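You operate a simulated robot arm through the tools that you are given. There is no shell and no other tool. Be economical: measure what you need, move in short steps, check, and stop when the job is done.

The job below is to be done with a simulated two-armed robot. You get a single attempt, and the scene is never put back.

TASK
Clear the limit trip and bring the frame back to high pressure.
Fine: off, reset, low; jog the stroke to 0 mm, zero the load; leave both limit sliders where they are.

Only the result counts: the job must be done as asked and must still hold three seconds after the hand-in. Knocking over, shifting, dropping, spilling or breaking anything else fails it.

THE ROBOT
Two 7-joint arms with fingered hands on one trunk, on a base that drives. Base frame: it is fixed to the floor where the robot stands at the start and does not move with it; the origin is under the middle of the robot, x ahead of it, y to its left, z up. Lengths are in mm, angles in degrees, forces in N, time in s.
The left shoulder is at the start at [30, 173, 1384], the right one opposite. With the tool pointing down near the work surface each hand reaches from about 100 to 620 mm from the robot's upright axis, wherever it stands, measured 20 degrees to its own side. Places, roughly: clamp knob [600, 100, 800]; handset display [400, -400, 800]; lower grip knob [500, -100, 800]; lower limit slider [500, -500, 1000]; upper grip knob [400, -200, 800]; upper limit slider [500, -500, 1100]. Payload 3.5 kg a hand.
The tool frame of a hand sits at the grasp point between the pads (the TCP): z along the fingers, y along the line on which they close. The tips reach 30 mm beyond it. Largest opening 104 mm; the body of the gripper starts 35 mm behind the TCP. The gripper is a hand of 3 fingers: y runs from the thumb to the fingers, the wrist lies at [-15, -104, -178] in the tool frame, and closing takes about 1.5 s.
Orientation is that of the tool frame in the base frame, as [roll, pitch, yaw] about the fixed x, y, z axes, in that order (R = Rz(yaw) Ry(pitch) Rx(roll)). With the fingers straight down and the wrist toward the robot, the tool's x, y and z point along [0, 1, 0], [1, 0, 0] and [0, 0, -1] of the base frame.

THE INTERFACE
- The arms move only by the tool jog_arm. It takes "left_moves", "right_moves" or both (then of equal length, played together; a hand with none holds still); each is a list of rows, each a list of 7 numbers: the turn, a rotation vector about the tool's x, y, z in degrees, then the shift along the tool's x, y, z in mm, then the closure, from 0 (fully open) to 1 (shut). In form: [[ax, ay, az, tx, ty, tz, hand], ...]. A call has 1 to 20 rows; each row shifts and turns the commanded pose from where the row before left it, along the tool's axes as they then stand. Each row takes 0.2 s and may step no farther than 50 mm and 8.6 degrees from the row before; otherwise, or with a gripper value out of range, the whole call is refused. Where a pose cannot be reached the arm comes as near as it can. A force on the tool above 60 N (or 10 N above the force at the start of the call, whichever is more), or a blocked arm, ends the call early, and 0.2 s more pass. Each finger travels about 72 mm/s and halts on what it meets, pressing with about 23 N; the grip force reading is that of the motor and also rises with nothing between the fingers. The clock runs only during rows and for 0.2 s after the last one: add rows that do not move to give the fingers time. It gives the time, the measured TCP pose, the force on the tool (base axes), the opening and the grip force at its end, in the units of the frame above (readings bear some noise), with the torque about the TCP (base axes, N m) and any sound that the robot's microphone picked up.
- Cameras (640 x 400 px; columns grow to the right, rows downward): "scene" is now at [84.2, -41.2, 1539.1]; the picture's right is [-0.65, -0.76, 0.00], its down [-0.60, 0.51, -0.61] and it looks along [0.47, -0.40, -0.79] (base axes); focal length 272 px, centre (320, 200). "left" rides on the left gripper at [-64, -94, -117] in its tool frame; the picture's right is [-0.72, -0.33, 0.61], its down [0.64, -0.65, 0.40] and it looks along [0.27, 0.68, 0.68] (tool axes); focal length 238 px, centre (320, 200). "right" rides on the right gripper at [64, -94, -117] in its tool frame; the picture's right is [-0.72, 0.33, -0.61], its down [-0.64, -0.65, 0.40] and it looks along [-0.27, 0.68, 0.68] (tool axes); focal length 238 px, centre (320, 200). There is no depth. A picture from a camera that has moved, and an enlarged one, comes with that camera's place and axes in the base frame and with its lens. The place of the scene camera against the robot may be out by one fixed shift of up to 12 mm in any direction.
- capture(camera): a new picture of that camera. The clock stands still meanwhile.
- slide_trunk(by): slides the trunk up (or, below 0, down) by that many mm; the arms and the scene camera ride with it, the base frame stays. It gives what a move gives, with no picture.
- drive_base(legs): drives the robot by 1 to 6 legs, each [ahead, left, turn to the left] in mm, mm and degrees, along the robot's own axes; the way and the turn of a leg run together, so that a leg with both is an arc; at most 1500 mm and 180 degrees a leg. The arms and the cameras ride along, it lands a little off, and it stops where it bumps. It gives what a move gives.
- preshape(shape, hand): the hand has 3 fingers and takes this shape, open, in about a second: jaw (thumb against the fingers, like two jaws); tri (thumb and two fingers); tip (a fingertip pinch); poke (one finger out to press); point (the index stretched); flat (the hand flat); cup (the hand cupped); fist (a fist). The gripper value then closes the fingers along that shape, each until it touches; the sizes above hold for jaw. It gives what a move gives, with no picture.
- aim_head(pan, tilt): turns the head with the scene camera to pan (to the left, within 86 degrees either way) and tilt (down, from -29 to 69), counted from straight ahead of the robot. It gives what a move gives.
- zoom(camera, box): a new picture of the part [left, top, right, bottom] of that camera's present view, enlarged. The clock stands still meanwhile.
- sign_off(): hands the job in; it is judged then, once.

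Work in short steps. Places have to be worked out from the pictures, the camera data and where the tool is seen: move nearer, look again, correct. Check each grasp and each placing, and mend what went wrong. You have 120 turns and 100 pictures in all, those below and enlarged ones among them. Open the grippers and draw the arms clear of the work before you hand the job in, unless the task says otherwise; then end with one line.

The tools are called after "Emit:" as a command line: name --argument value ..., lists and objects as JSON in quotes. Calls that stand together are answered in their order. jog_arm: Moves the arms, as the interface text tells. Its arguments: {"type":"object","properties":{"left_moves":{"type":"array","items":{"type":"array","items":{"type":"number"}}},"right_moves":{"type":"array","items":{"type":"array","items":{"type":"number"}}}},"required":[]} The other tools are called the same way: slide_trunk (by) slides the trunk up or down; preshape (shape, hand) gives the hand a shape; drive_base (legs) drives the base; aim_head (pan, tilt) turns the head that bears the scene camera; capture (camera) takes a picture; zoom (camera, box) takes an enlarged picture of a part of a camera's view; sign_off () hands the job in.

At the start:

```text
clock: 0.0
left_tool_pos: [408.0, -33.1, 1154.8]
left_orientation: [-180.0, 0.0, 90.1]
left_force: [0.5, 0.3, 0.6]
left_ft_torque: [0.0, -0.03, -0.02]
left_grip_width: 103.5
left_grip_force: 0.0
left_shape: jaw
right_tool_pos: [313.4, -458.3, 1085.0]
right_orientation: [180.0, -0.1, 90.0]
right_force: [-0.5, -0.9, -0.7]
right_ft_torque: [0.0, 0.0, 0.01]
right_grip_width: 104.0
right_grip_force: 0.1
right_shape: jaw
trunk travel left (down, up): [-479.0, 275.0]
robot x, y, heading: [1.5, -0.1, -0.1]
head pan, tilt: [-40.3, 52.1]
```

scene: 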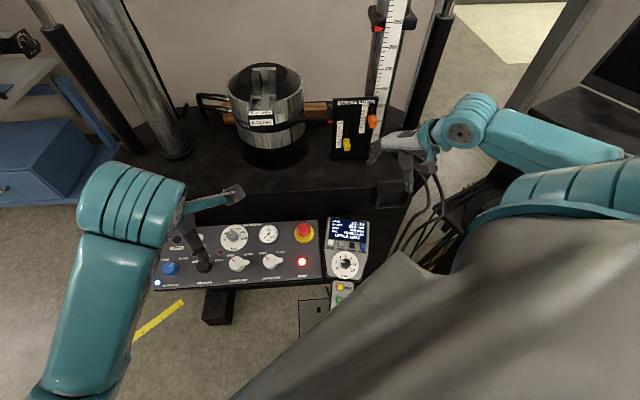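
right: 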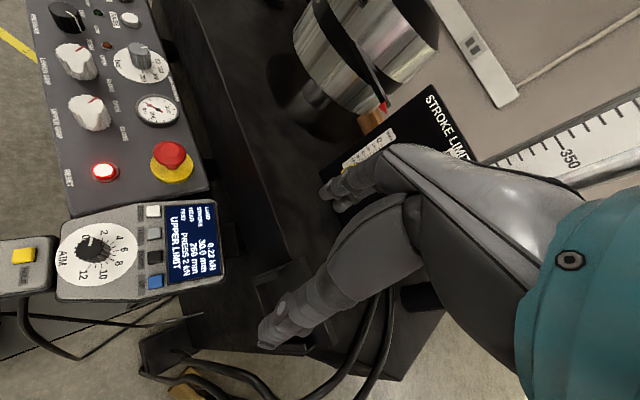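
left: 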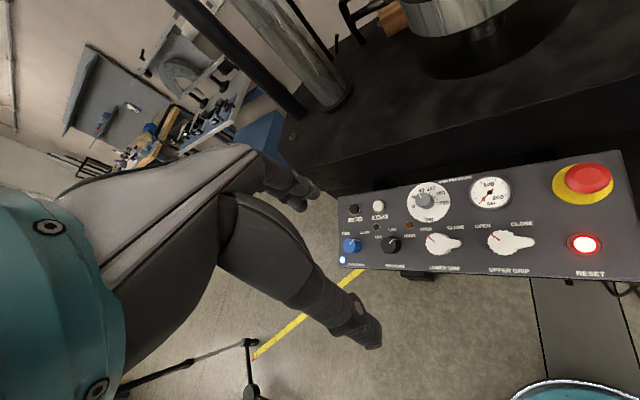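

I start by reading the panel and handset close up.

Emit:
zoom --camera "left" --box '[330, 160, 640, 290]'

Emit:
zoom --camera "right" --box '[0, 190, 240, 340]'

Emit:
zoom --camera "scene" --box '[140, 210, 400, 340]'

```text
2.06 times, centred on (485, 225) of left
camera zoom: at [313.4, -97.2, 1271.9], right [-0.33, -0.72, -0.61], down [-0.65, 0.64, -0.4], along [0.68, 0.27, -0.68], focal length 492 px, centre (-21, 148)
```

zoom: 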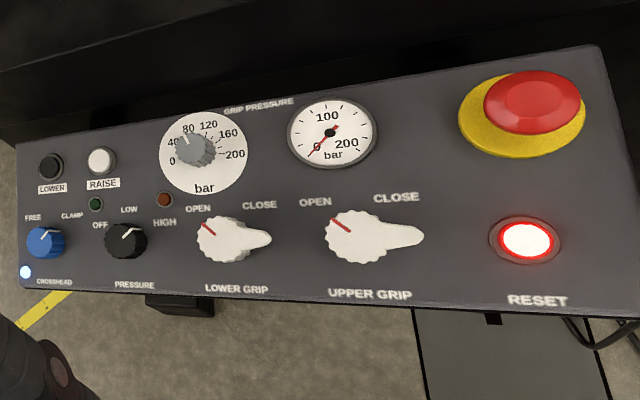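

```text
2.67 times, centred on (120, 265) of right
camera zoom: at [218.3, -394.5, 1202.7], right [0.33, -0.72, 0.61], down [-0.65, -0.64, -0.4], along [0.68, -0.27, -0.68], focal length 636 px, centre (853, 27)
```

zoom: 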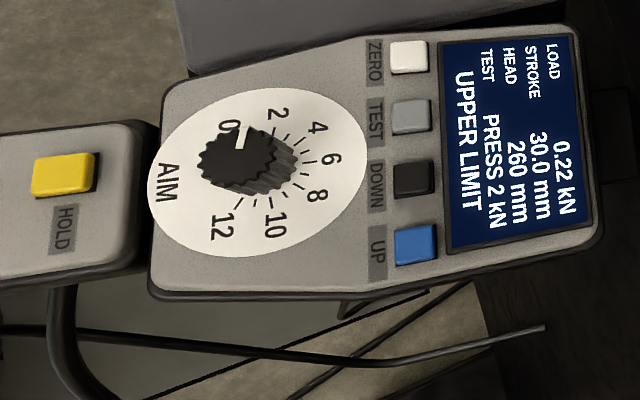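

```text
2.46 times, centred on (270, 275) of scene
camera zoom: at [84.2, -41.2, 1539.1], right [-0.65, -0.76, 0.0], down [-0.6, 0.51, -0.61], along [0.47, -0.4, -0.79], focal length 670 px, centre (443, 15)
```

zoom: 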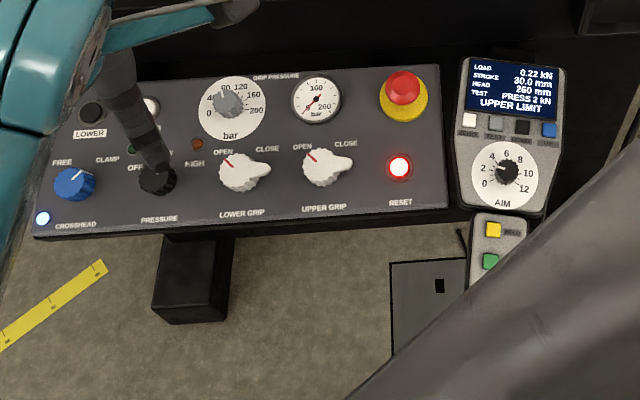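

Pressure knob appears at HIGH with the reset lamp lit and stroke at 30 mm. I look closer at the handset, its lower pad, the knob and the limit plate.

Emit:
zoom --camera "scene" --box '[315, 215, 395, 315]'

Emit:
zoom --camera "left" --box '[335, 190, 455, 280]'

Emit:
zoom --camera "scene" --box '[200, 50, 440, 200]'

```text
4.00 times, centred on (355, 265) of scene
camera zoom: at [84.2, -41.2, 1539.1], right [-0.65, -0.76, 0.0], down [-0.6, 0.51, -0.61], along [0.47, -0.4, -0.79], focal length 1089 px, centre (180, -60)
```

zoom: 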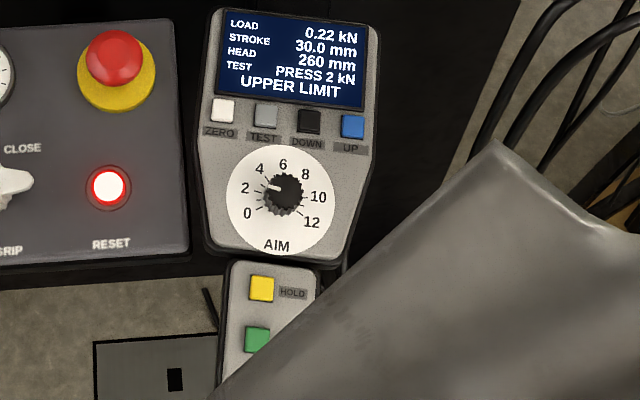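

```text
4.44 times, centred on (395, 235) of left
camera zoom: at [313.4, -97.2, 1271.9], right [-0.33, -0.72, -0.61], down [-0.65, 0.64, -0.4], along [0.68, 0.27, -0.68], focal length 1059 px, centre (-13, 44)
```

zoom: 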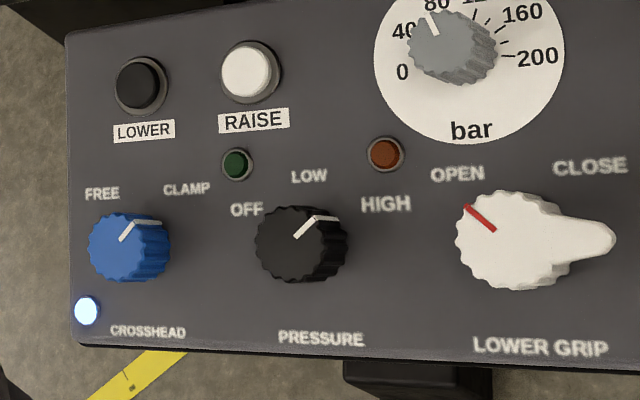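

```text
2.67 times, centred on (320, 125) of scene
camera zoom: at [84.2, -41.2, 1539.1], right [-0.65, -0.76, 0.0], down [-0.6, 0.51, -0.61], along [0.47, -0.4, -0.79], focal length 726 px, centre (320, 400)
```

zoom: 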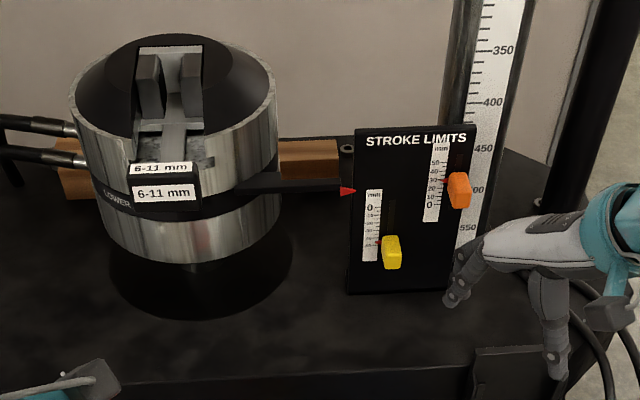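

I need a second view from the same camera for a clean triangulation, so I draw the left hand back and down a little and shape the right hand into a poke.

Emit:
jog_arm --left_moves '[[0, 0, 0, 0, -40, 30, 0], [0, 0, 0, 0, -40, 30, 0], [0, 0, 0, 0, -40, 20, 0], [0, 0, 0, 0, 0, 0, 0]]'

Emit:
preshape --shape "poke" --hand "right"

Emit:
capture --camera "left"

Emit:
capture --camera "right"

Emit:
capture --camera "scene"

```text
clock: 0.9
left_tool_pos: [335.6, 5.5, 1080.7]
left_orientation: [179.5, 0.8, 99.4]
left_force: [-0.1, -0.7, 0.2]
left_ft_torque: [0.01, 0.0, 0.04]
left_grip_width: 103.9
left_grip_force: 0.1
left_shape: jaw
right_tool_pos: [312.7, -458.5, 1084.6]
right_orientation: [180.0, 0.0, 90.0]
right_force: [-0.1, -0.4, -0.2]
right_ft_torque: [-0.01, 0.0, -0.04]
right_grip_width: 103.8
right_grip_force: 0.0
right_shape: jaw
trunk travel left (down, up): [-479.0, 275.0]
robot x, y, heading: [0.5, 3.2, -0.0]
head pan, tilt: [-40.3, 52.1]
stopped in row 4 (left hand): the arm was blocked; the commanded pose is now the measured one
```

```text
clock: 1.9
left_tool_pos: [335.2, 4.5, 1079.1]
left_orientation: [179.5, 0.8, 99.3]
left_force: [0.2, -0.2, 0.3]
left_ft_torque: [-0.02, 0.02, 0.02]
left_grip_width: 104.0
left_grip_force: 0.1
left_shape: jaw
right_tool_pos: [313.0, -458.5, 1084.8]
right_orientation: [-180.0, 0.1, 90.0]
right_force: [0.7, 0.6, -0.3]
right_ft_torque: [-0.02, 0.0, 0.02]
right_grip_width: 0.0
right_grip_force: 0.0
right_shape: poke
trunk travel left (down, up): [-479.0, 275.0]
robot x, y, heading: [-1.0, -0.4, 0.1]
head pan, tilt: [-40.3, 52.1]
```

```text
90 pictures are left
camera left: at [250.2, -72.3, 1198.7], right [-0.2, -0.77, -0.61], down [-0.74, 0.52, -0.42], along [0.64, 0.37, -0.68], focal length 238 px, centre (320, 200)
```

left: 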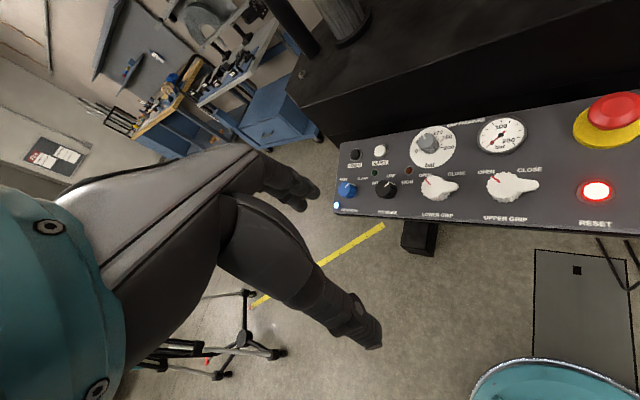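

```text
89 pictures are left
camera right: at [218.4, -394.4, 1202.6], right [0.33, -0.72, 0.61], down [-0.65, -0.64, -0.4], along [0.68, -0.27, -0.68], focal length 238 px, centre (320, 200)
```

right: 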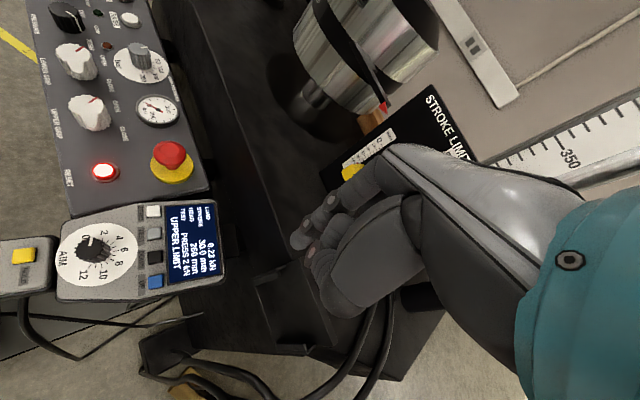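

```text
88 pictures are left
camera scene: at [84.3, -41.2, 1539.1], right [-0.65, -0.76, 0.0], down [-0.6, 0.51, -0.61], along [0.47, -0.4, -0.79], focal length 272 px, centre (320, 200)
```

scene: 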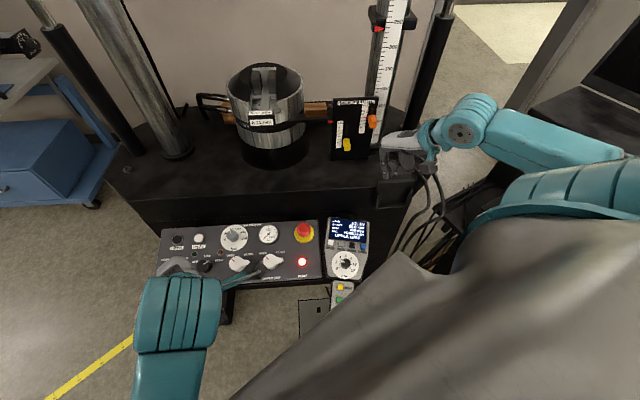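

RESET sits at about [376,-235,790], the pressure knob top at [549,-8,800], and the panel is tilted about 21° toward the robot. I move the left hand forward and align it with the panel normal above the pressure knob.

Emit:
jog_arm --left_moves '[[0, 0, 0, 0, 40, 0, 0], [0, 0, 0, 0, 40, 0, 0], [0, 0, 0, 0, 40, 0, 0], [0, 0, 0, 0, 40, 0, 0], [0, 0, 8.3, 0, 0, 20, 0], [0, 0, 8.3, 0, 0, 20, 0], [0, 0, 8.3, 0, 0, 20, 0], [0, 0, 8.3, 0, 0, 20, 0], [0, 0, 8.3, 0, 0, 0, 0], [0, 0, 8.3, 0, 0, 0, 0], [-7, 0, 0, 0, 0, 0, 0], [-7, 0, 0, 0, 0, 0, 0], [-7, 0, 0, 0, 0, 0, 0], [0, 0, 0, 0, 0, 0, 0.3], [0, 0, 0, 0, 0, 0, 0.3]]'

Emit:
capture --camera "left"

Emit:
capture --camera "scene"

```text
clock: 5.0
left_tool_pos: [491.8, 27.5, 1002.8]
left_orientation: [158.1, 0.2, 49.5]
left_force: [0.1, -0.1, 1.1]
left_ft_torque: [0.03, 0.03, -0.03]
left_grip_width: 73.1
left_grip_force: 0.1
left_shape: jaw
right_tool_pos: [312.8, -457.3, 1085.6]
right_orientation: [-179.9, 0.0, 90.0]
right_force: [0.1, -0.6, -0.7]
right_ft_torque: [0.01, -0.01, 0.03]
right_grip_width: 0.1
right_grip_force: 0.1
right_shape: poke
trunk travel left (down, up): [-479.0, 275.0]
robot x, y, heading: [-1.5, -2.7, -0.1]
head pan, tilt: [-40.3, 52.1]
```

```text
87 pictures are left
camera left: at [350.9, 65.7, 1076.5], right [-0.52, -0.5, -0.69], down [0.07, 0.78, -0.62], along [0.85, -0.37, -0.37], focal length 238 px, centre (320, 200)
```

left: 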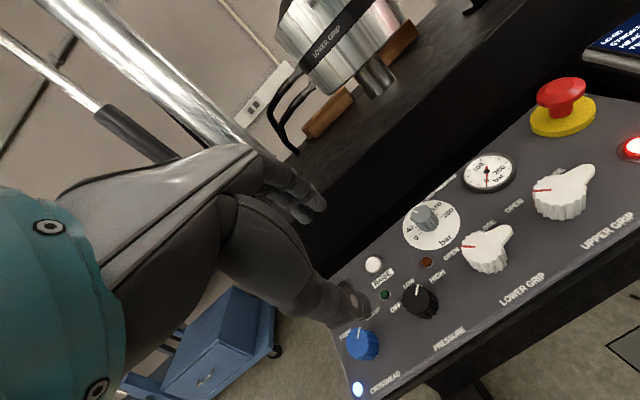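

```text
86 pictures are left
camera scene: at [84.2, -41.0, 1539.1], right [-0.65, -0.76, 0.0], down [-0.6, 0.51, -0.61], along [0.47, -0.4, -0.79], focal length 272 px, centre (320, 200)
```

scene: 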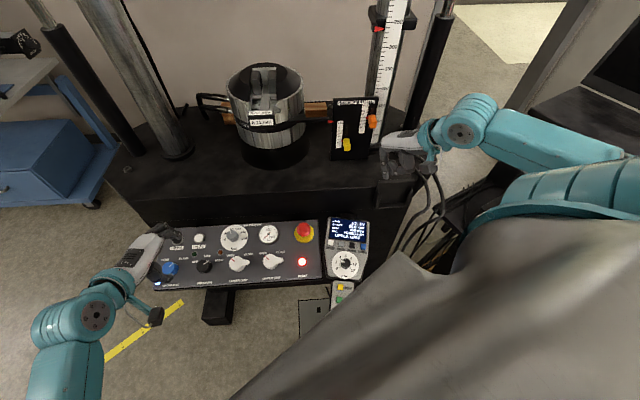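

The hand is aligned. I zoom to refine the knob position from this nearer view.

Emit:
zoom --camera "left" --box '[330, 230, 490, 400]'

Emit:
zoom --camera "scene" --box '[140, 215, 300, 305]'

```text
2.35 times, centred on (410, 315) of left
camera zoom: at [350.9, 65.7, 1076.5], right [-0.52, -0.5, -0.69], down [0.07, 0.78, -0.62], along [0.85, -0.37, -0.37], focal length 561 px, centre (108, -71)
```

zoom: 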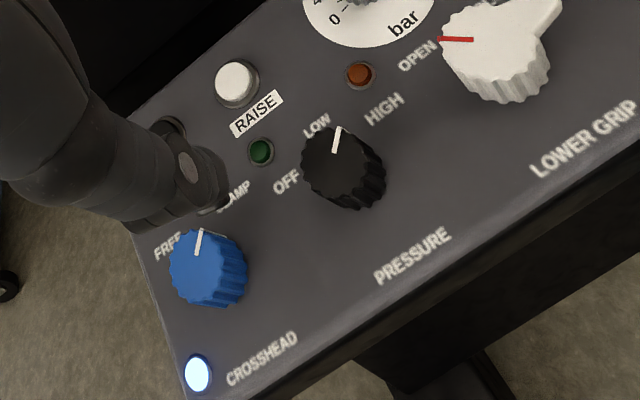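

```text
4.00 times, centred on (220, 260) of scene
camera zoom: at [84.2, -41.0, 1539.1], right [-0.65, -0.76, 0.0], down [-0.6, 0.51, -0.61], along [0.47, -0.4, -0.79], focal length 1089 px, centre (720, -40)
```

zoom: 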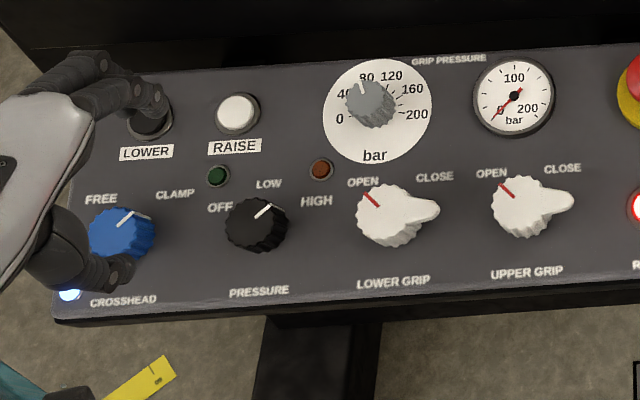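

Knob top is near [547,-8,805]. I move to a pre-approach 70 mm above the grasp along the panel normal and pre-rotate 25° so there is room to turn anticlockwise.

Emit:
jog_arm --left_moves '[[0, 0, 0, 3, -4.6, 40.5, 0.3], [0, 0, 0, 3, -4.6, 40.5, 0.3], [0, 0, 0, 2.9, -4.6, 40.5, 0.3], [0, 0, 8.3, 0, 0, 0, 0.3], [0, 0, 8.3, 0, 0, 0, 0.3], [0, 0, 8.3, 0, 0, 0, 0.3], [0, 0, 0, 0, 0, 0, 0.3]]'

Emit:
capture --camera "left"

Emit:
zoom --camera "scene" --box '[120, 205, 300, 305]'

```text
clock: 6.7
left_tool_pos: [523.7, 13.5, 886.0]
left_orientation: [159.8, -8.8, 25.9]
left_force: [0.4, -0.4, -0.5]
left_ft_torque: [0.0, -0.02, 0.0]
left_grip_width: 73.2
left_grip_force: 0.0
left_shape: jaw
right_tool_pos: [312.3, -458.9, 1085.1]
right_orientation: [-180.0, 0.1, 90.0]
right_force: [0.9, 0.3, 0.1]
right_ft_torque: [-0.02, 0.03, 0.03]
right_grip_width: 0.4
right_grip_force: 0.1
right_shape: poke
trunk travel left (down, up): [-479.0, 275.0]
robot x, y, heading: [-1.8, -0.2, -0.0]
head pan, tilt: [-40.3, 52.1]
```

```text
83 pictures are left
camera left: at [398.3, 96.1, 952.2], right [-0.58, -0.18, -0.79], down [0.44, 0.74, -0.5], along [0.68, -0.64, -0.35], focal length 238 px, centre (320, 200)
```

left: 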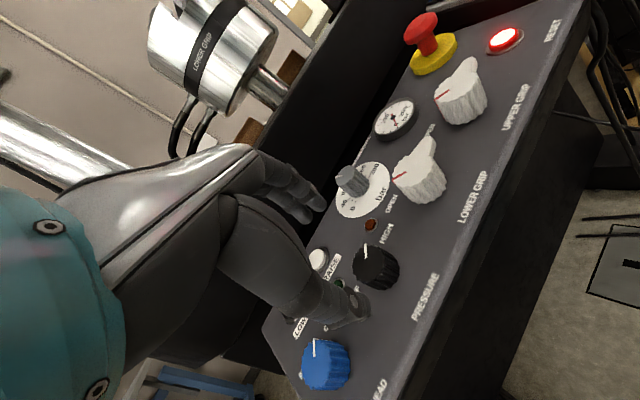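

```text
3.56 times, centred on (210, 255) of scene
camera zoom: at [84.0, -41.1, 1539.1], right [-0.65, -0.76, 0.0], down [-0.6, 0.51, -0.61], along [0.47, -0.4, -0.79], focal length 968 px, centre (711, 4)
```

zoom: 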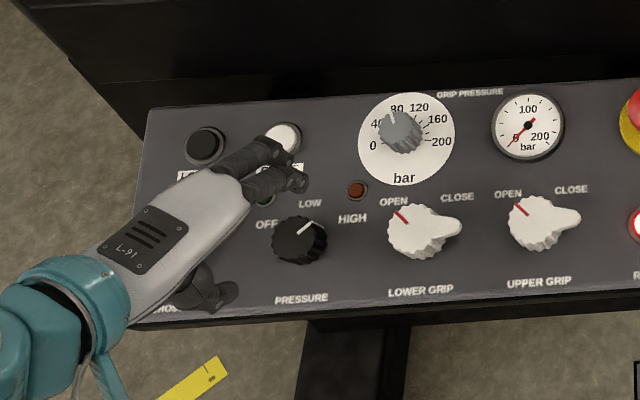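

Alignment looks good. I descend most of the way along the normal and check.

Emit:
jog_arm --left_moves '[[0, 0, 0, -0.5, 1.5, 20, 0.3], [0, 0, 0, -0.5, 1.5, 20, 0.3], [0, 0, 0, 0, 0, 20, 0.3], [0, 0, 0, 0, 0, 0, 0.3]]'

Emit:
capture --camera "left"

Emit:
zoom --camera "scene" --box '[150, 215, 270, 300]'

```text
clock: 7.7
left_tool_pos: [528.9, 7.6, 866.8]
left_orientation: [159.8, -8.8, 26.1]
left_force: [0.9, -0.5, -0.7]
left_ft_torque: [-0.03, 0.0, -0.02]
left_grip_width: 73.3
left_grip_force: 0.1
left_shape: jaw
left hand out of reach, approached as far as the arm can: row 2, 3
right_tool_pos: [312.3, -457.6, 1086.1]
right_orientation: [-180.0, 0.0, 90.0]
right_force: [0.5, 0.3, 0.4]
right_ft_torque: [-0.02, -0.05, 0.0]
right_grip_width: 0.0
right_grip_force: 0.0
right_shape: poke
trunk travel left (down, up): [-479.0, 275.0]
robot x, y, heading: [2.8, -4.3, 0.1]
head pan, tilt: [-40.3, 52.1]
```

```text
81 pictures are left
camera left: at [404.4, 89.5, 933.6], right [-0.58, -0.18, -0.79], down [0.44, 0.74, -0.5], along [0.68, -0.64, -0.35], focal length 238 px, centre (320, 200)
```

left: 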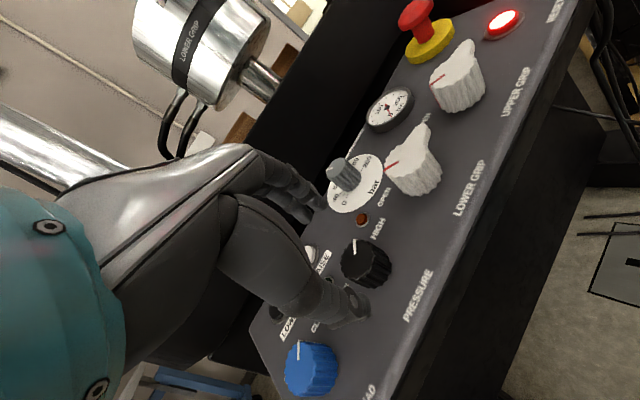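

```text
4.71 times, centred on (210, 258) of scene
camera zoom: at [84.1, -41.0, 1539.1], right [-0.65, -0.76, 0.0], down [-0.6, 0.51, -0.62], along [0.47, -0.4, -0.79], focal length 1281 px, centre (838, -71)
```

zoom: 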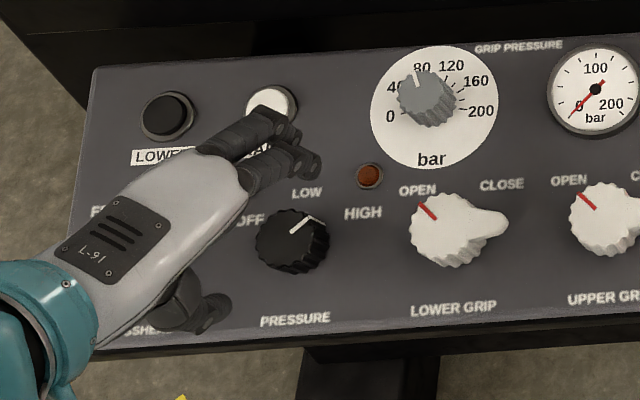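

The arm cannot reach low enough with the trunk this high, so I back both hands up and lower the trunk.

Emit:
jog_arm --left_moves '[[0, 0, 0, 0, 0, -45, 0.3], [0, 0, 0, 0, 0, -45, 0.3], [0, 0, 0, 0, 0, -45, 0.3], [0, 0, 0, 0, 0, -45, 0.3], [0, 0, 0, 0, 0, -45, 0.3], [0, 0, 0, 0, 0, 0, 0.3]]' --right_moves '[[0, 0, 0, 0, 0, -30, 0], [0, 0, 0, 0, 0, -30, 0], [0, 0, 0, 0, 0, -30, 0], [0, 0, 0, 0, 0, -30, 0], [0, 0, 0, 0, 0, 0, 0], [0, 0, 0, 0, 0, 0, 0]]'

```text
clock: 9.1
left_tool_pos: [466.8, 62.5, 1074.4]
left_orientation: [159.9, -8.8, 26.2]
left_force: [1.0, 0.6, -0.7]
left_ft_torque: [-0.02, -0.02, 0.0]
left_grip_width: 72.8
left_grip_force: 0.0
left_shape: jaw
right_tool_pos: [312.1, -459.6, 1204.2]
right_orientation: [-180.0, 0.0, 90.0]
right_force: [0.4, 0.1, -0.7]
right_ft_torque: [-0.04, -0.01, 0.01]
right_grip_width: 0.0
right_grip_force: 0.0
right_shape: poke
trunk travel left (down, up): [-479.0, 275.0]
robot x, y, heading: [0.6, -2.8, -0.0]
head pan, tilt: [-40.3, 52.1]
```

Both hands are up; I lower the trunk by 190.

Emit:
slide_trunk --by -190

Emit:
capture --camera "scene"

Emit:
capture --camera "left"

```text
clock: 11.1
left_tool_pos: [464.8, 62.9, 886.3]
left_orientation: [159.6, -8.9, 26.0]
left_force: [-0.4, 0.4, -1.0]
left_ft_torque: [0.02, -0.03, -0.02]
left_grip_width: 72.9
left_grip_force: 0.0
left_shape: jaw
right_tool_pos: [312.9, -458.7, 1015.1]
right_orientation: [-180.0, 0.0, 90.0]
right_force: [-0.6, -0.3, -1.3]
right_ft_torque: [0.01, 0.0, 0.01]
right_grip_width: 0.3
right_grip_force: 0.1
right_shape: poke
trunk travel left (down, up): [-289.0, 465.0]
robot x, y, heading: [-1.8, 1.9, -0.1]
head pan, tilt: [-40.3, 52.1]
```

```text
79 pictures are left
camera scene: at [133.9, -41.2, 1347.4], right [-0.65, -0.76, 0.0], down [-0.6, 0.51, -0.62], along [0.47, -0.4, -0.79], focal length 272 px, centre (320, 200)
```

scene: 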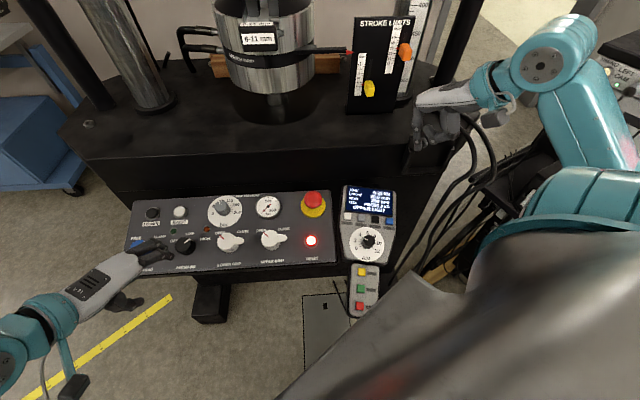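

```text
78 pictures are left
camera left: at [341.0, 144.9, 953.0], right [-0.58, -0.18, -0.79], down [0.44, 0.74, -0.5], along [0.68, -0.64, -0.35], focal length 238 px, centre (320, 200)
```

left: 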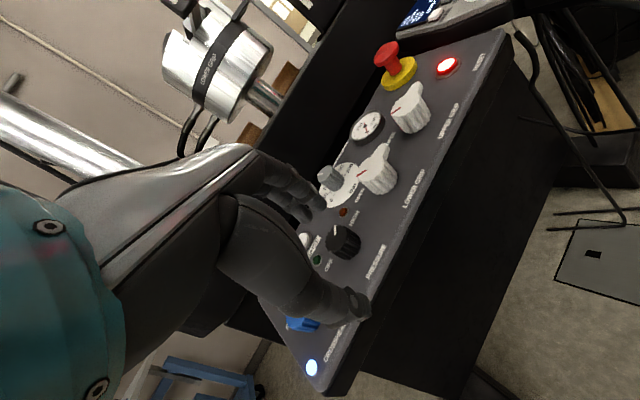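

Trunk lowered. I move over the knob again at the pre-approach.

Emit:
jog_arm --left_moves '[[0, 0, 0, 10, 22.2, 8.4, 0.3], [0, 0, 0, 10, 22.2, 8.4, 0.3], [0, 0, 0, 10, 22.2, 8.4, 0.3], [0, 0, 0, 0, 0, 0, 0.3]]'

Emit:
zoom --camera "scene" --box '[110, 180, 270, 290]'

Emit:
zoom --camera "left" --box '[220, 130, 440, 330]'

```text
clock: 12.1
left_tool_pos: [524.9, 11.1, 888.6]
left_orientation: [159.9, -8.9, 26.2]
left_force: [0.4, -0.3, 0.2]
left_ft_torque: [0.01, -0.01, -0.02]
left_grip_width: 73.3
left_grip_force: 0.1
left_shape: jaw
right_tool_pos: [312.5, -458.5, 1015.4]
right_orientation: [179.9, -0.1, 90.0]
right_force: [1.0, -0.1, -0.2]
right_ft_torque: [0.01, 0.0, 0.0]
right_grip_width: 0.1
right_grip_force: 0.0
right_shape: poke
trunk travel left (down, up): [-289.0, 465.0]
robot x, y, heading: [2.0, 0.3, 0.0]
head pan, tilt: [-40.3, 52.1]
```

```text
3.64 times, centred on (190, 235) of scene
camera zoom: at [134.1, -41.0, 1347.2], right [-0.65, -0.76, 0.0], down [-0.6, 0.51, -0.61], along [0.47, -0.4, -0.79], focal length 990 px, centre (793, 73)
```

zoom: 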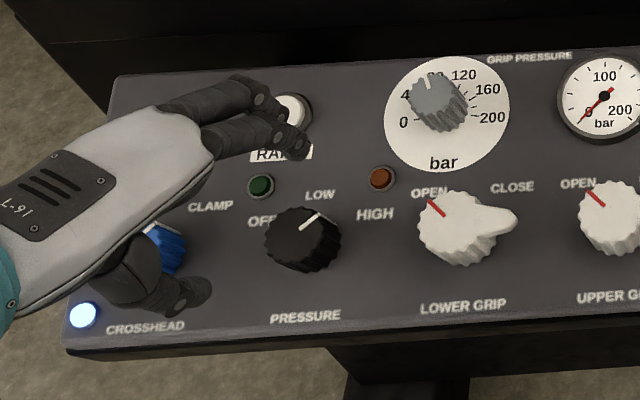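

```text
2.00 times, centred on (330, 230) of left
camera zoom: at [400.1, 93.4, 955.9], right [-0.58, -0.18, -0.79], down [0.44, 0.74, -0.5], along [0.68, -0.64, -0.35], focal length 477 px, centre (300, 140)
```

zoom: 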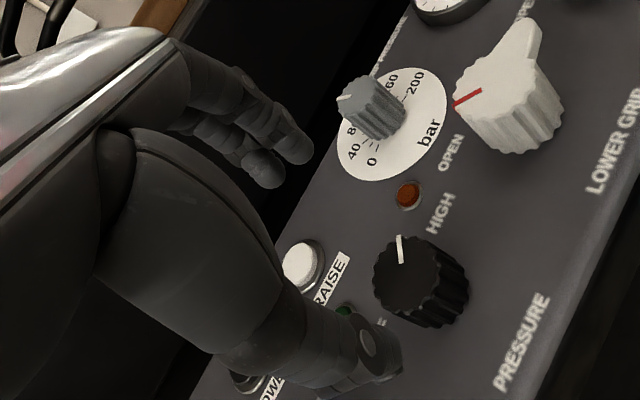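

Knob top now reads [547,-10,808]. I descend 66 mm and look.

Emit:
jog_arm --left_moves '[[0, 0, 0, -0.9, -0.6, 22, 0.3], [0, 0, 0, -0.9, -0.6, 22, 0.3], [0, 0, 0, 0, 0, 22, 0.3], [0, 0, 0, 0, 0, 0, 0.3]]'

Emit:
zoom --camera "scene" --box '[110, 180, 270, 290]'

Emit:
zoom --camera "left" --box '[220, 130, 440, 330]'

```text
clock: 13.1
left_tool_pos: [540.4, -4.5, 827.2]
left_orientation: [159.8, -8.9, 26.1]
left_force: [1.2, 0.2, -0.2]
left_ft_torque: [-0.02, 0.0, -0.02]
left_grip_width: 73.2
left_grip_force: 0.1
left_shape: jaw
right_tool_pos: [312.9, -458.8, 1014.4]
right_orientation: [180.0, 0.0, 89.9]
right_force: [-0.3, -0.8, 0.6]
right_ft_torque: [-0.01, -0.03, 0.02]
right_grip_width: 0.1
right_grip_force: 0.1
right_shape: poke
trunk travel left (down, up): [-289.0, 465.0]
robot x, y, heading: [3.5, 1.1, 0.1]
head pan, tilt: [-40.3, 52.1]
```

```text
3.64 times, centred on (190, 235) of scene
camera zoom: at [134.2, -41.1, 1347.2], right [-0.65, -0.76, 0.0], down [-0.6, 0.51, -0.61], along [0.47, -0.4, -0.79], focal length 990 px, centre (793, 73)
```

zoom: 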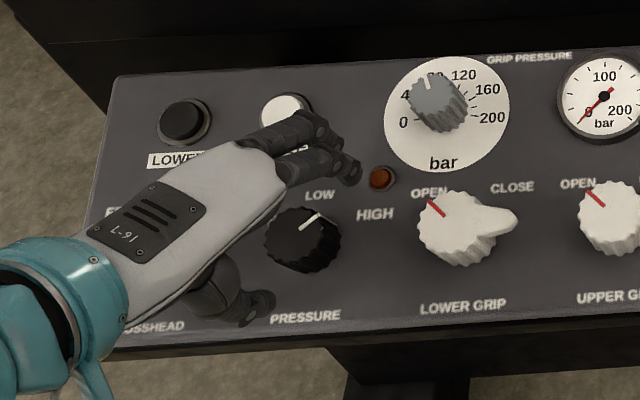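

```text
2.00 times, centred on (330, 230) of left
camera zoom: at [415.2, 77.6, 894.4], right [-0.58, -0.18, -0.79], down [0.44, 0.74, -0.5], along [0.68, -0.64, -0.35], focal length 477 px, centre (300, 140)
```

zoom: 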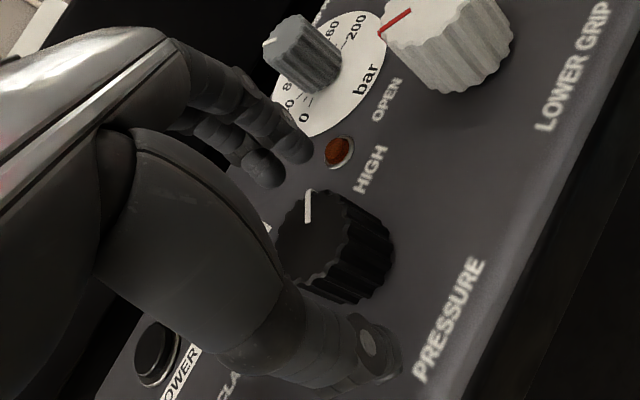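

The knob sits between thumb and fingers. I go 6 mm deeper and close on it.

Emit:
jog_arm --left_moves '[[0, 0, 0, 0, 0, 6, 0.3], [0, 0, 0, 0, 0, 0, 0.5], [0, 0, 0, 0, 0, 0, 0.6], [0, 0, 0, 0, 0, 0, 0.8], [0, 0, 0, 0, 0, 0, 0.8], [0, 0, 0, 0, 0, 0, 0.8]]'

Emit:
zoom --camera "scene" --box '[110, 180, 270, 290]'

Emit:
zoom --camera "left" --box '[220, 130, 440, 330]'

```text
clock: 14.5
left_tool_pos: [542.2, -4.1, 821.5]
left_orientation: [160.0, -8.8, 26.0]
left_force: [-2.7, 4.1, -2.1]
left_ft_torque: [0.17, 0.14, 0.07]
left_grip_width: 26.7
left_grip_force: 23.0
left_shape: jaw
right_tool_pos: [312.2, -458.6, 1015.5]
right_orientation: [-180.0, 0.0, 90.0]
right_force: [0.1, 0.0, -0.6]
right_ft_torque: [0.01, -0.02, 0.02]
right_grip_width: 0.0
right_grip_force: 0.3
right_shape: poke
trunk travel left (down, up): [-289.0, 465.0]
robot x, y, heading: [1.3, -1.4, -0.1]
head pan, tilt: [-40.3, 52.1]
```

```text
3.64 times, centred on (190, 235) of scene
camera zoom: at [134.2, -40.7, 1347.2], right [-0.65, -0.76, 0.0], down [-0.6, 0.51, -0.62], along [0.47, -0.4, -0.79], focal length 990 px, centre (793, 73)
```

zoom: 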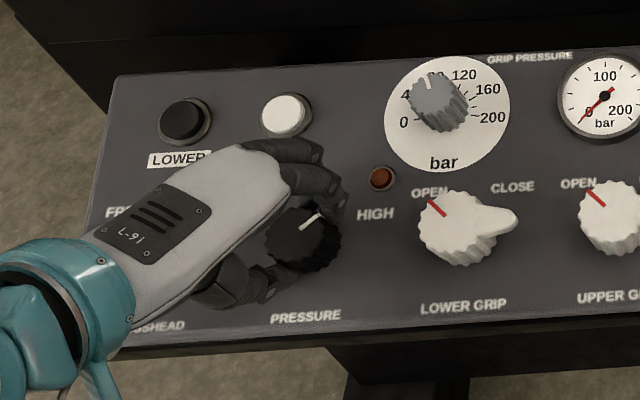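

```text
2.00 times, centred on (330, 230) of left
camera zoom: at [417.4, 77.0, 888.8], right [-0.59, -0.18, -0.79], down [0.44, 0.75, -0.5], along [0.68, -0.64, -0.36], focal length 477 px, centre (300, 140)
```

zoom: 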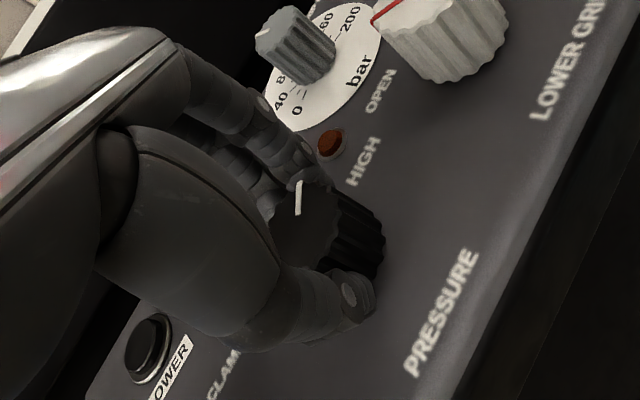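

Gripped at 26.7 mm. I turn anticlockwise 50° first and check.

Emit:
jog_arm --left_moves '[[0, 0, -8.3, 0, 0, 0, 0.8], [0, 0, -8.3, 0, 0, 0, 0.8], [0, 0, -8.3, 0, 0, 0, 0.8], [0, 0, -8.3, 0, 0, 0, 0.8], [0, 0, -8.3, 0, 0, 0, 0.8], [0, 0, -8.3, 0, 0, 0, 0.8], [0, 0, 0, 0, 0, 0, 0.8]]'

Emit:
zoom --camera "scene" --box '[110, 180, 270, 290]'

Emit:
zoom --camera "left" --box '[220, 130, 440, 330]'

```text
clock: 16.1
left_tool_pos: [543.6, -5.3, 821.6]
left_orientation: [160.0, 9.3, 72.8]
left_force: [-2.3, 3.8, -5.9]
left_ft_torque: [0.16, 0.04, 0.05]
left_grip_width: 26.8
left_grip_force: 22.9
left_shape: jaw
right_tool_pos: [312.9, -458.9, 1015.6]
right_orientation: [-179.9, -0.1, 90.0]
right_force: [-0.3, 0.2, -0.4]
right_ft_torque: [0.01, -0.02, 0.01]
right_grip_width: 0.0
right_grip_force: 0.0
right_shape: poke
trunk travel left (down, up): [-289.0, 465.0]
robot x, y, heading: [-1.0, 2.9, 0.2]
head pan, tilt: [-40.3, 52.1]
```

```text
3.64 times, centred on (190, 235) of scene
camera zoom: at [134.4, -40.7, 1347.2], right [-0.65, -0.76, 0.0], down [-0.6, 0.51, -0.61], along [0.47, -0.4, -0.79], focal length 990 px, centre (793, 73)
```

zoom: 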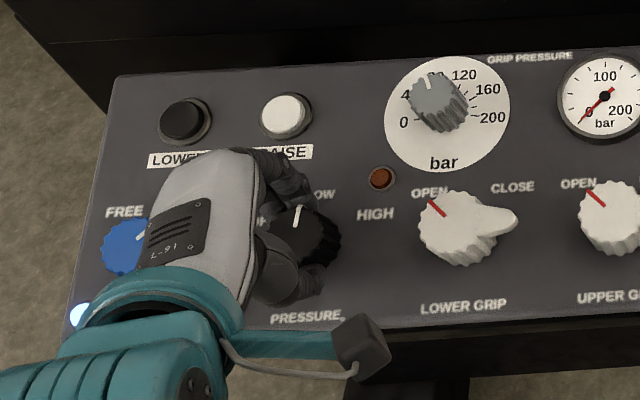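

```text
2.00 times, centred on (330, 230) of left
camera zoom: at [404.4, -15.6, 909.2], right [-0.33, -0.76, -0.56], down [-0.3, 0.65, -0.7], along [0.89, -0.07, -0.44], focal length 477 px, centre (300, 140)
```

zoom: 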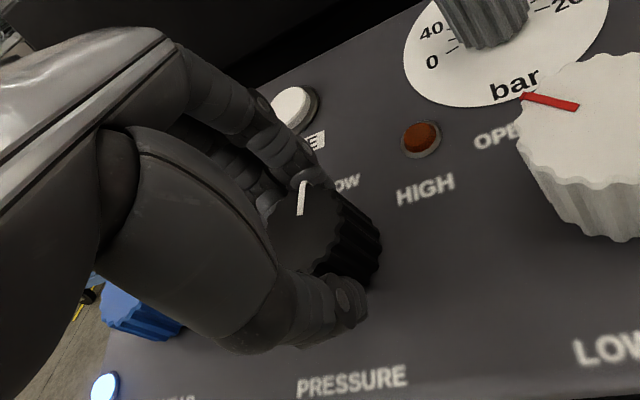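

The knob turned with the hand and now points at LOW. I continue to OFF (45° more).

Emit:
jog_arm --left_moves '[[0, 0, -8.3, 0, 0, 0, 0.8], [0, 0, -8.3, 0, 0, 0, 0.8], [0, 0, -8.3, 0, 0, 0, 0.8], [0, 0, -8.3, 0, 0, 0, 0.8], [0, 0, -8.3, 0, 0, 0, 0.8], [0, 0, -5, 0, 0, 0, 0.8], [0, 0, 0, 0, 0, 0, 0.8]]'

Emit:
zoom --camera "scene" --box '[110, 180, 270, 290]'

Emit:
zoom --camera "left" --box '[220, 130, 440, 330]'

```text
clock: 16.9
left_tool_pos: [558.6, 90.7, 799.0]
left_orientation: [161.1, 4.3, 94.9]
left_force: [-7.8, 1.2, 18.1]
left_ft_torque: [-0.2, -0.14, -0.04]
left_grip_width: 21.1
left_grip_force: 22.7
left_shape: jaw
right_tool_pos: [311.7, -456.6, 1017.7]
right_orientation: [180.0, 0.1, 90.0]
right_force: [0.3, -0.2, 0.2]
right_ft_torque: [0.04, 0.03, 0.0]
right_grip_width: 0.0
right_grip_force: 0.0
right_shape: poke
trunk travel left (down, up): [-289.0, 465.0]
robot x, y, heading: [-0.8, -1.7, -0.3]
head pan, tilt: [-40.3, 52.1]
stopped in row 3 (left hand): the arm was blocked; the commanded pose is now the measured one
```

```text
3.64 times, centred on (190, 235) of scene
camera zoom: at [132.4, -40.5, 1347.7], right [-0.65, -0.76, 0.0], down [-0.6, 0.51, -0.62], along [0.47, -0.4, -0.79], focal length 990 px, centre (793, 73)
```

zoom: 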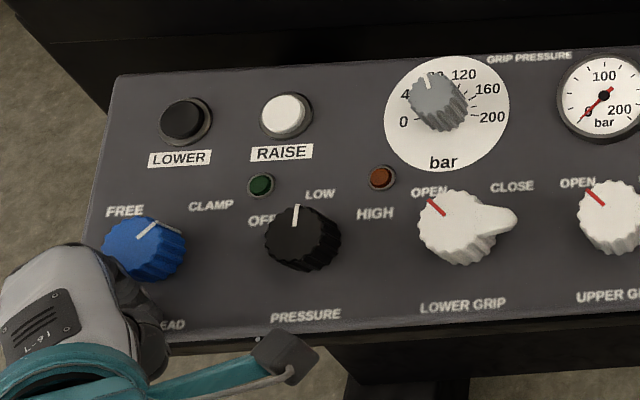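

```text
2.00 times, centred on (330, 230) of left
camera zoom: at [436.7, 22.2, 883.8], right [-0.04, -0.78, -0.63], down [-0.54, 0.55, -0.64], along [0.84, 0.31, -0.44], focal length 477 px, centre (300, 140)
```

zoom: 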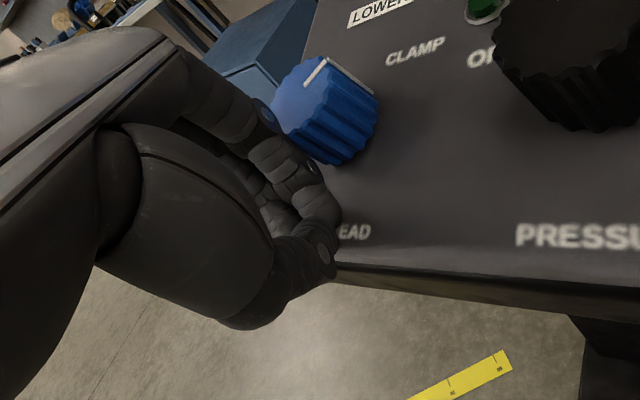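

The arm hit a joint limit past yaw ~75° and slipped off; the knob stays at LOW, and the clamp knob still looks at CLAMP. I retract straight off the panel.

Emit:
jog_arm --left_moves '[[0, 0, 0, 0, 0, -20, 0.8], [0, 0, 0, 0, 0, -30, 0.8], [0, 0, 0, 0, 0, -30, 0.8], [0, 0, 0, 0, 0, -30, 0.5], [0, 0, 0, 0, 0, 0, 0.3]]'

Emit:
zoom --camera "scene" --box '[110, 180, 270, 290]'

```text
clock: 18.3
left_tool_pos: [533.5, 140.7, 898.4]
left_orientation: [159.2, -2.4, 96.3]
left_force: [-0.5, -0.4, 0.0]
left_ft_torque: [-0.01, -0.01, 0.01]
left_grip_width: 72.5
left_grip_force: 0.1
left_shape: jaw
right_tool_pos: [311.6, -458.9, 1015.0]
right_orientation: [-180.0, 0.0, 90.0]
right_force: [0.7, -0.6, 0.3]
right_ft_torque: [0.0, -0.01, 0.02]
right_grip_width: 0.1
right_grip_force: 0.0
right_shape: poke
trunk travel left (down, up): [-289.0, 465.0]
robot x, y, heading: [-1.5, -1.2, 0.4]
head pan, tilt: [-40.3, 52.1]
stopped in row 5 (left hand): the arm was blocked; the commanded pose is now the measured one
```

```text
3.64 times, centred on (190, 235) of scene
camera zoom: at [133.9, -41.3, 1347.2], right [-0.65, -0.76, 0.0], down [-0.6, 0.51, -0.61], along [0.47, -0.4, -0.79], focal length 990 px, centre (793, 73)
```

zoom: 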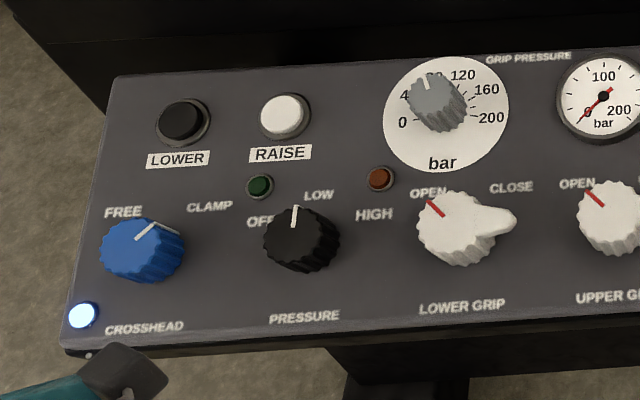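

The knobs are intact: PRESSURE at LOW, CROSSHEAD at CLAMP. I rotate the hand back to the starting yaw away from the panel, to re-grip and turn the remaining 45° within the good range.

Emit:
jog_arm --left_moves '[[-0.73, -2.1, 7.51, 0, -10, -5, 0.3], [-0.73, -2.1, 7.51, 0, -10, -5, 0.3], [-0.73, -2.1, 7.51, 0, -10, -5, 0.3], [-0.73, -2.1, 7.51, 0, 0, -5, 0.3], [-0.73, -2.1, 7.51, 0, 0, 0, 0.3], [-0.73, -2.1, 7.51, 0, 0, 0, 0.3], [-0.73, -2.1, 7.51, 0, 0, 0, 0.3], [-0.73, -2.1, 7.51, 0, 0, 0, 0.3], [-0.73, -2.1, 7.51, 0, 0, 0, 0.3], [0, 0, 5, 0, 0, 0, 0.3], [0, 0, 0, 0, 0, 0, 0.3]]'

Emit:
capture --camera "scene"

```text
clock: 20.7
left_tool_pos: [498.2, 139.2, 905.2]
left_orientation: [160.5, -10.8, 21.1]
left_force: [-0.5, 0.0, 0.1]
left_ft_torque: [0.01, -0.03, 0.04]
left_grip_width: 72.3
left_grip_force: 0.1
left_shape: jaw
right_tool_pos: [313.2, -458.1, 1014.6]
right_orientation: [180.0, 0.0, 90.0]
right_force: [0.5, 0.0, -0.1]
right_ft_torque: [0.0, 0.0, 0.02]
right_grip_width: 0.0
right_grip_force: 0.2
right_shape: poke
trunk travel left (down, up): [-289.0, 465.0]
robot x, y, heading: [-3.2, -0.7, -0.1]
head pan, tilt: [-40.3, 52.1]
```

```text
66 pictures are left
camera scene: at [133.9, -41.5, 1347.2], right [-0.65, -0.76, 0.0], down [-0.6, 0.51, -0.61], along [0.47, -0.4, -0.79], focal length 272 px, centre (320, 200)
```

scene: 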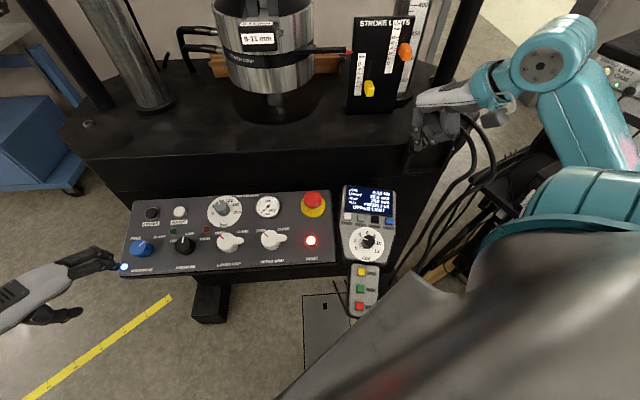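

I translate over the knob again and stop 70 mm above the grasp.

Emit:
jog_arm --left_moves '[[0, 0, 0, -8.6, 38.5, 0, 0.3], [0, 0, 0, -8.6, 38.5, 0, 0.3], [0, 0, 0, -8.6, 38.5, 0, 0.3], [0, 0, 0, 0, 0, 28, 0.3], [0, 0, 0, 0, 0, 28, 0.3], [0, 0, 0, 0, 0, 0, 0.3]]'

Emit:
zoom --camera "scene" --box '[110, 180, 270, 290]'

```text
clock: 22.1
left_tool_pos: [524.7, 12.6, 886.3]
left_orientation: [160.6, -10.7, 21.2]
left_force: [0.2, 0.1, -0.8]
left_ft_torque: [-0.04, 0.02, 0.01]
left_grip_width: 72.5
left_grip_force: 0.1
left_shape: jaw
right_tool_pos: [312.6, -458.3, 1015.8]
right_orientation: [-179.9, 0.0, 89.9]
right_force: [0.5, 0.2, 0.1]
right_ft_torque: [0.01, -0.03, 0.01]
right_grip_width: 0.3
right_grip_force: 0.0
right_shape: poke
trunk travel left (down, up): [-289.0, 465.0]
robot x, y, heading: [-2.5, 3.5, 0.0]
head pan, tilt: [-40.3, 52.1]
```

```text
3.64 times, centred on (190, 235) of scene
camera zoom: at [133.8, -41.4, 1347.2], right [-0.65, -0.76, 0.0], down [-0.6, 0.51, -0.61], along [0.47, -0.4, -0.79], focal length 990 px, centre (793, 73)
```

zoom: 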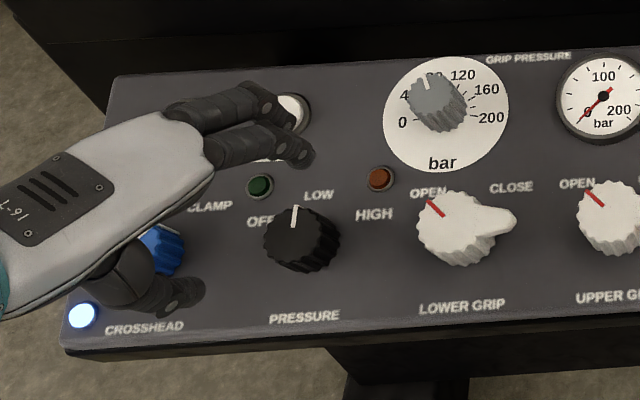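

Same approach as before: descend, grip, then turn 46° anticlockwise.

Emit:
jog_arm --left_moves '[[0, 0, 0, -0.8, 0, 23.2, 0.3], [0, 0, 0, -0.8, 0, 23.2, 0.3], [0, 0, 0, 0, 0, 23.2, 0.3], [0, 0, 0, 0, 0, 0, 0.3], [0, 0, 0, 0, 0, 0, 0.5], [0, 0, 0, 0, 0, 0, 0.6], [0, 0, 0, 0, 0, 0, 0.8], [0, 0, 0, 0, 0, 0, 0.8], [0, 0, 0, 0, 0, 0, 0.8], [0, 0, -7.7, 0, 0, 0, 0.8], [0, 0, -7.7, 0, 0, 0, 0.8], [0, 0, -7.7, 0, 0, 0, 0.8], [0, 0, -7.7, 0, 0, 0, 0.8], [0, 0, -7.7, 0, 0, 0, 0.8], [0, 0, -7.7, 0, 0, 0, 0.8], [0, 0, 0, 0, 0, 0, 0.8]]'

Emit:
zoom --camera "scene" --box '[110, 180, 270, 290]'

Emit:
zoom --camera "left" --box '[220, 130, 440, 330]'

```text
clock: 25.5
left_tool_pos: [542.7, -4.8, 822.2]
left_orientation: [158.6, 6.1, 64.5]
left_force: [-2.0, 5.9, -2.7]
left_ft_torque: [0.22, 0.07, 0.05]
left_grip_width: 27.7
left_grip_force: 22.7
left_shape: jaw
right_tool_pos: [311.9, -459.8, 1016.1]
right_orientation: [-180.0, 0.1, 90.0]
right_force: [-0.2, 0.6, -1.1]
right_ft_torque: [-0.03, 0.01, -0.02]
right_grip_width: 0.1
right_grip_force: 0.1
right_shape: poke
trunk travel left (down, up): [-289.0, 465.0]
robot x, y, heading: [-2.7, 1.0, 0.1]
head pan, tilt: [-40.3, 52.1]
```

```text
3.64 times, centred on (190, 235) of scene
camera zoom: at [134.0, -41.0, 1347.2], right [-0.65, -0.76, 0.0], down [-0.6, 0.51, -0.62], along [0.47, -0.4, -0.79], focal length 990 px, centre (793, 73)
```

zoom: 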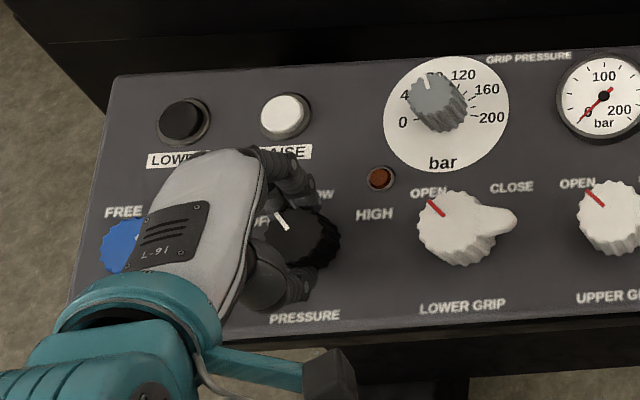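

```text
2.00 times, centred on (330, 230) of left
camera zoom: at [400.2, 1.1, 903.6], right [-0.41, -0.68, -0.61], down [-0.17, 0.71, -0.68], along [0.89, -0.18, -0.41], focal length 477 px, centre (300, 140)
```

zoom: 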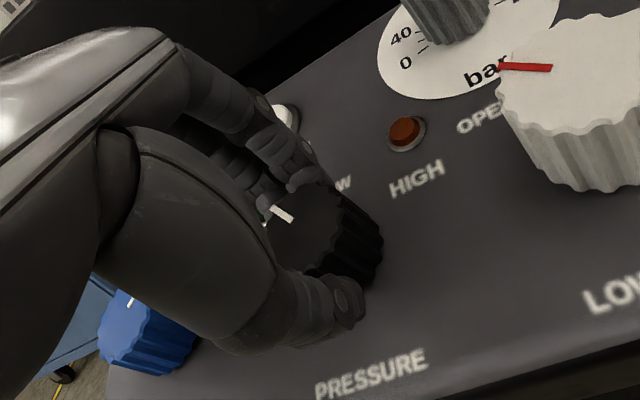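

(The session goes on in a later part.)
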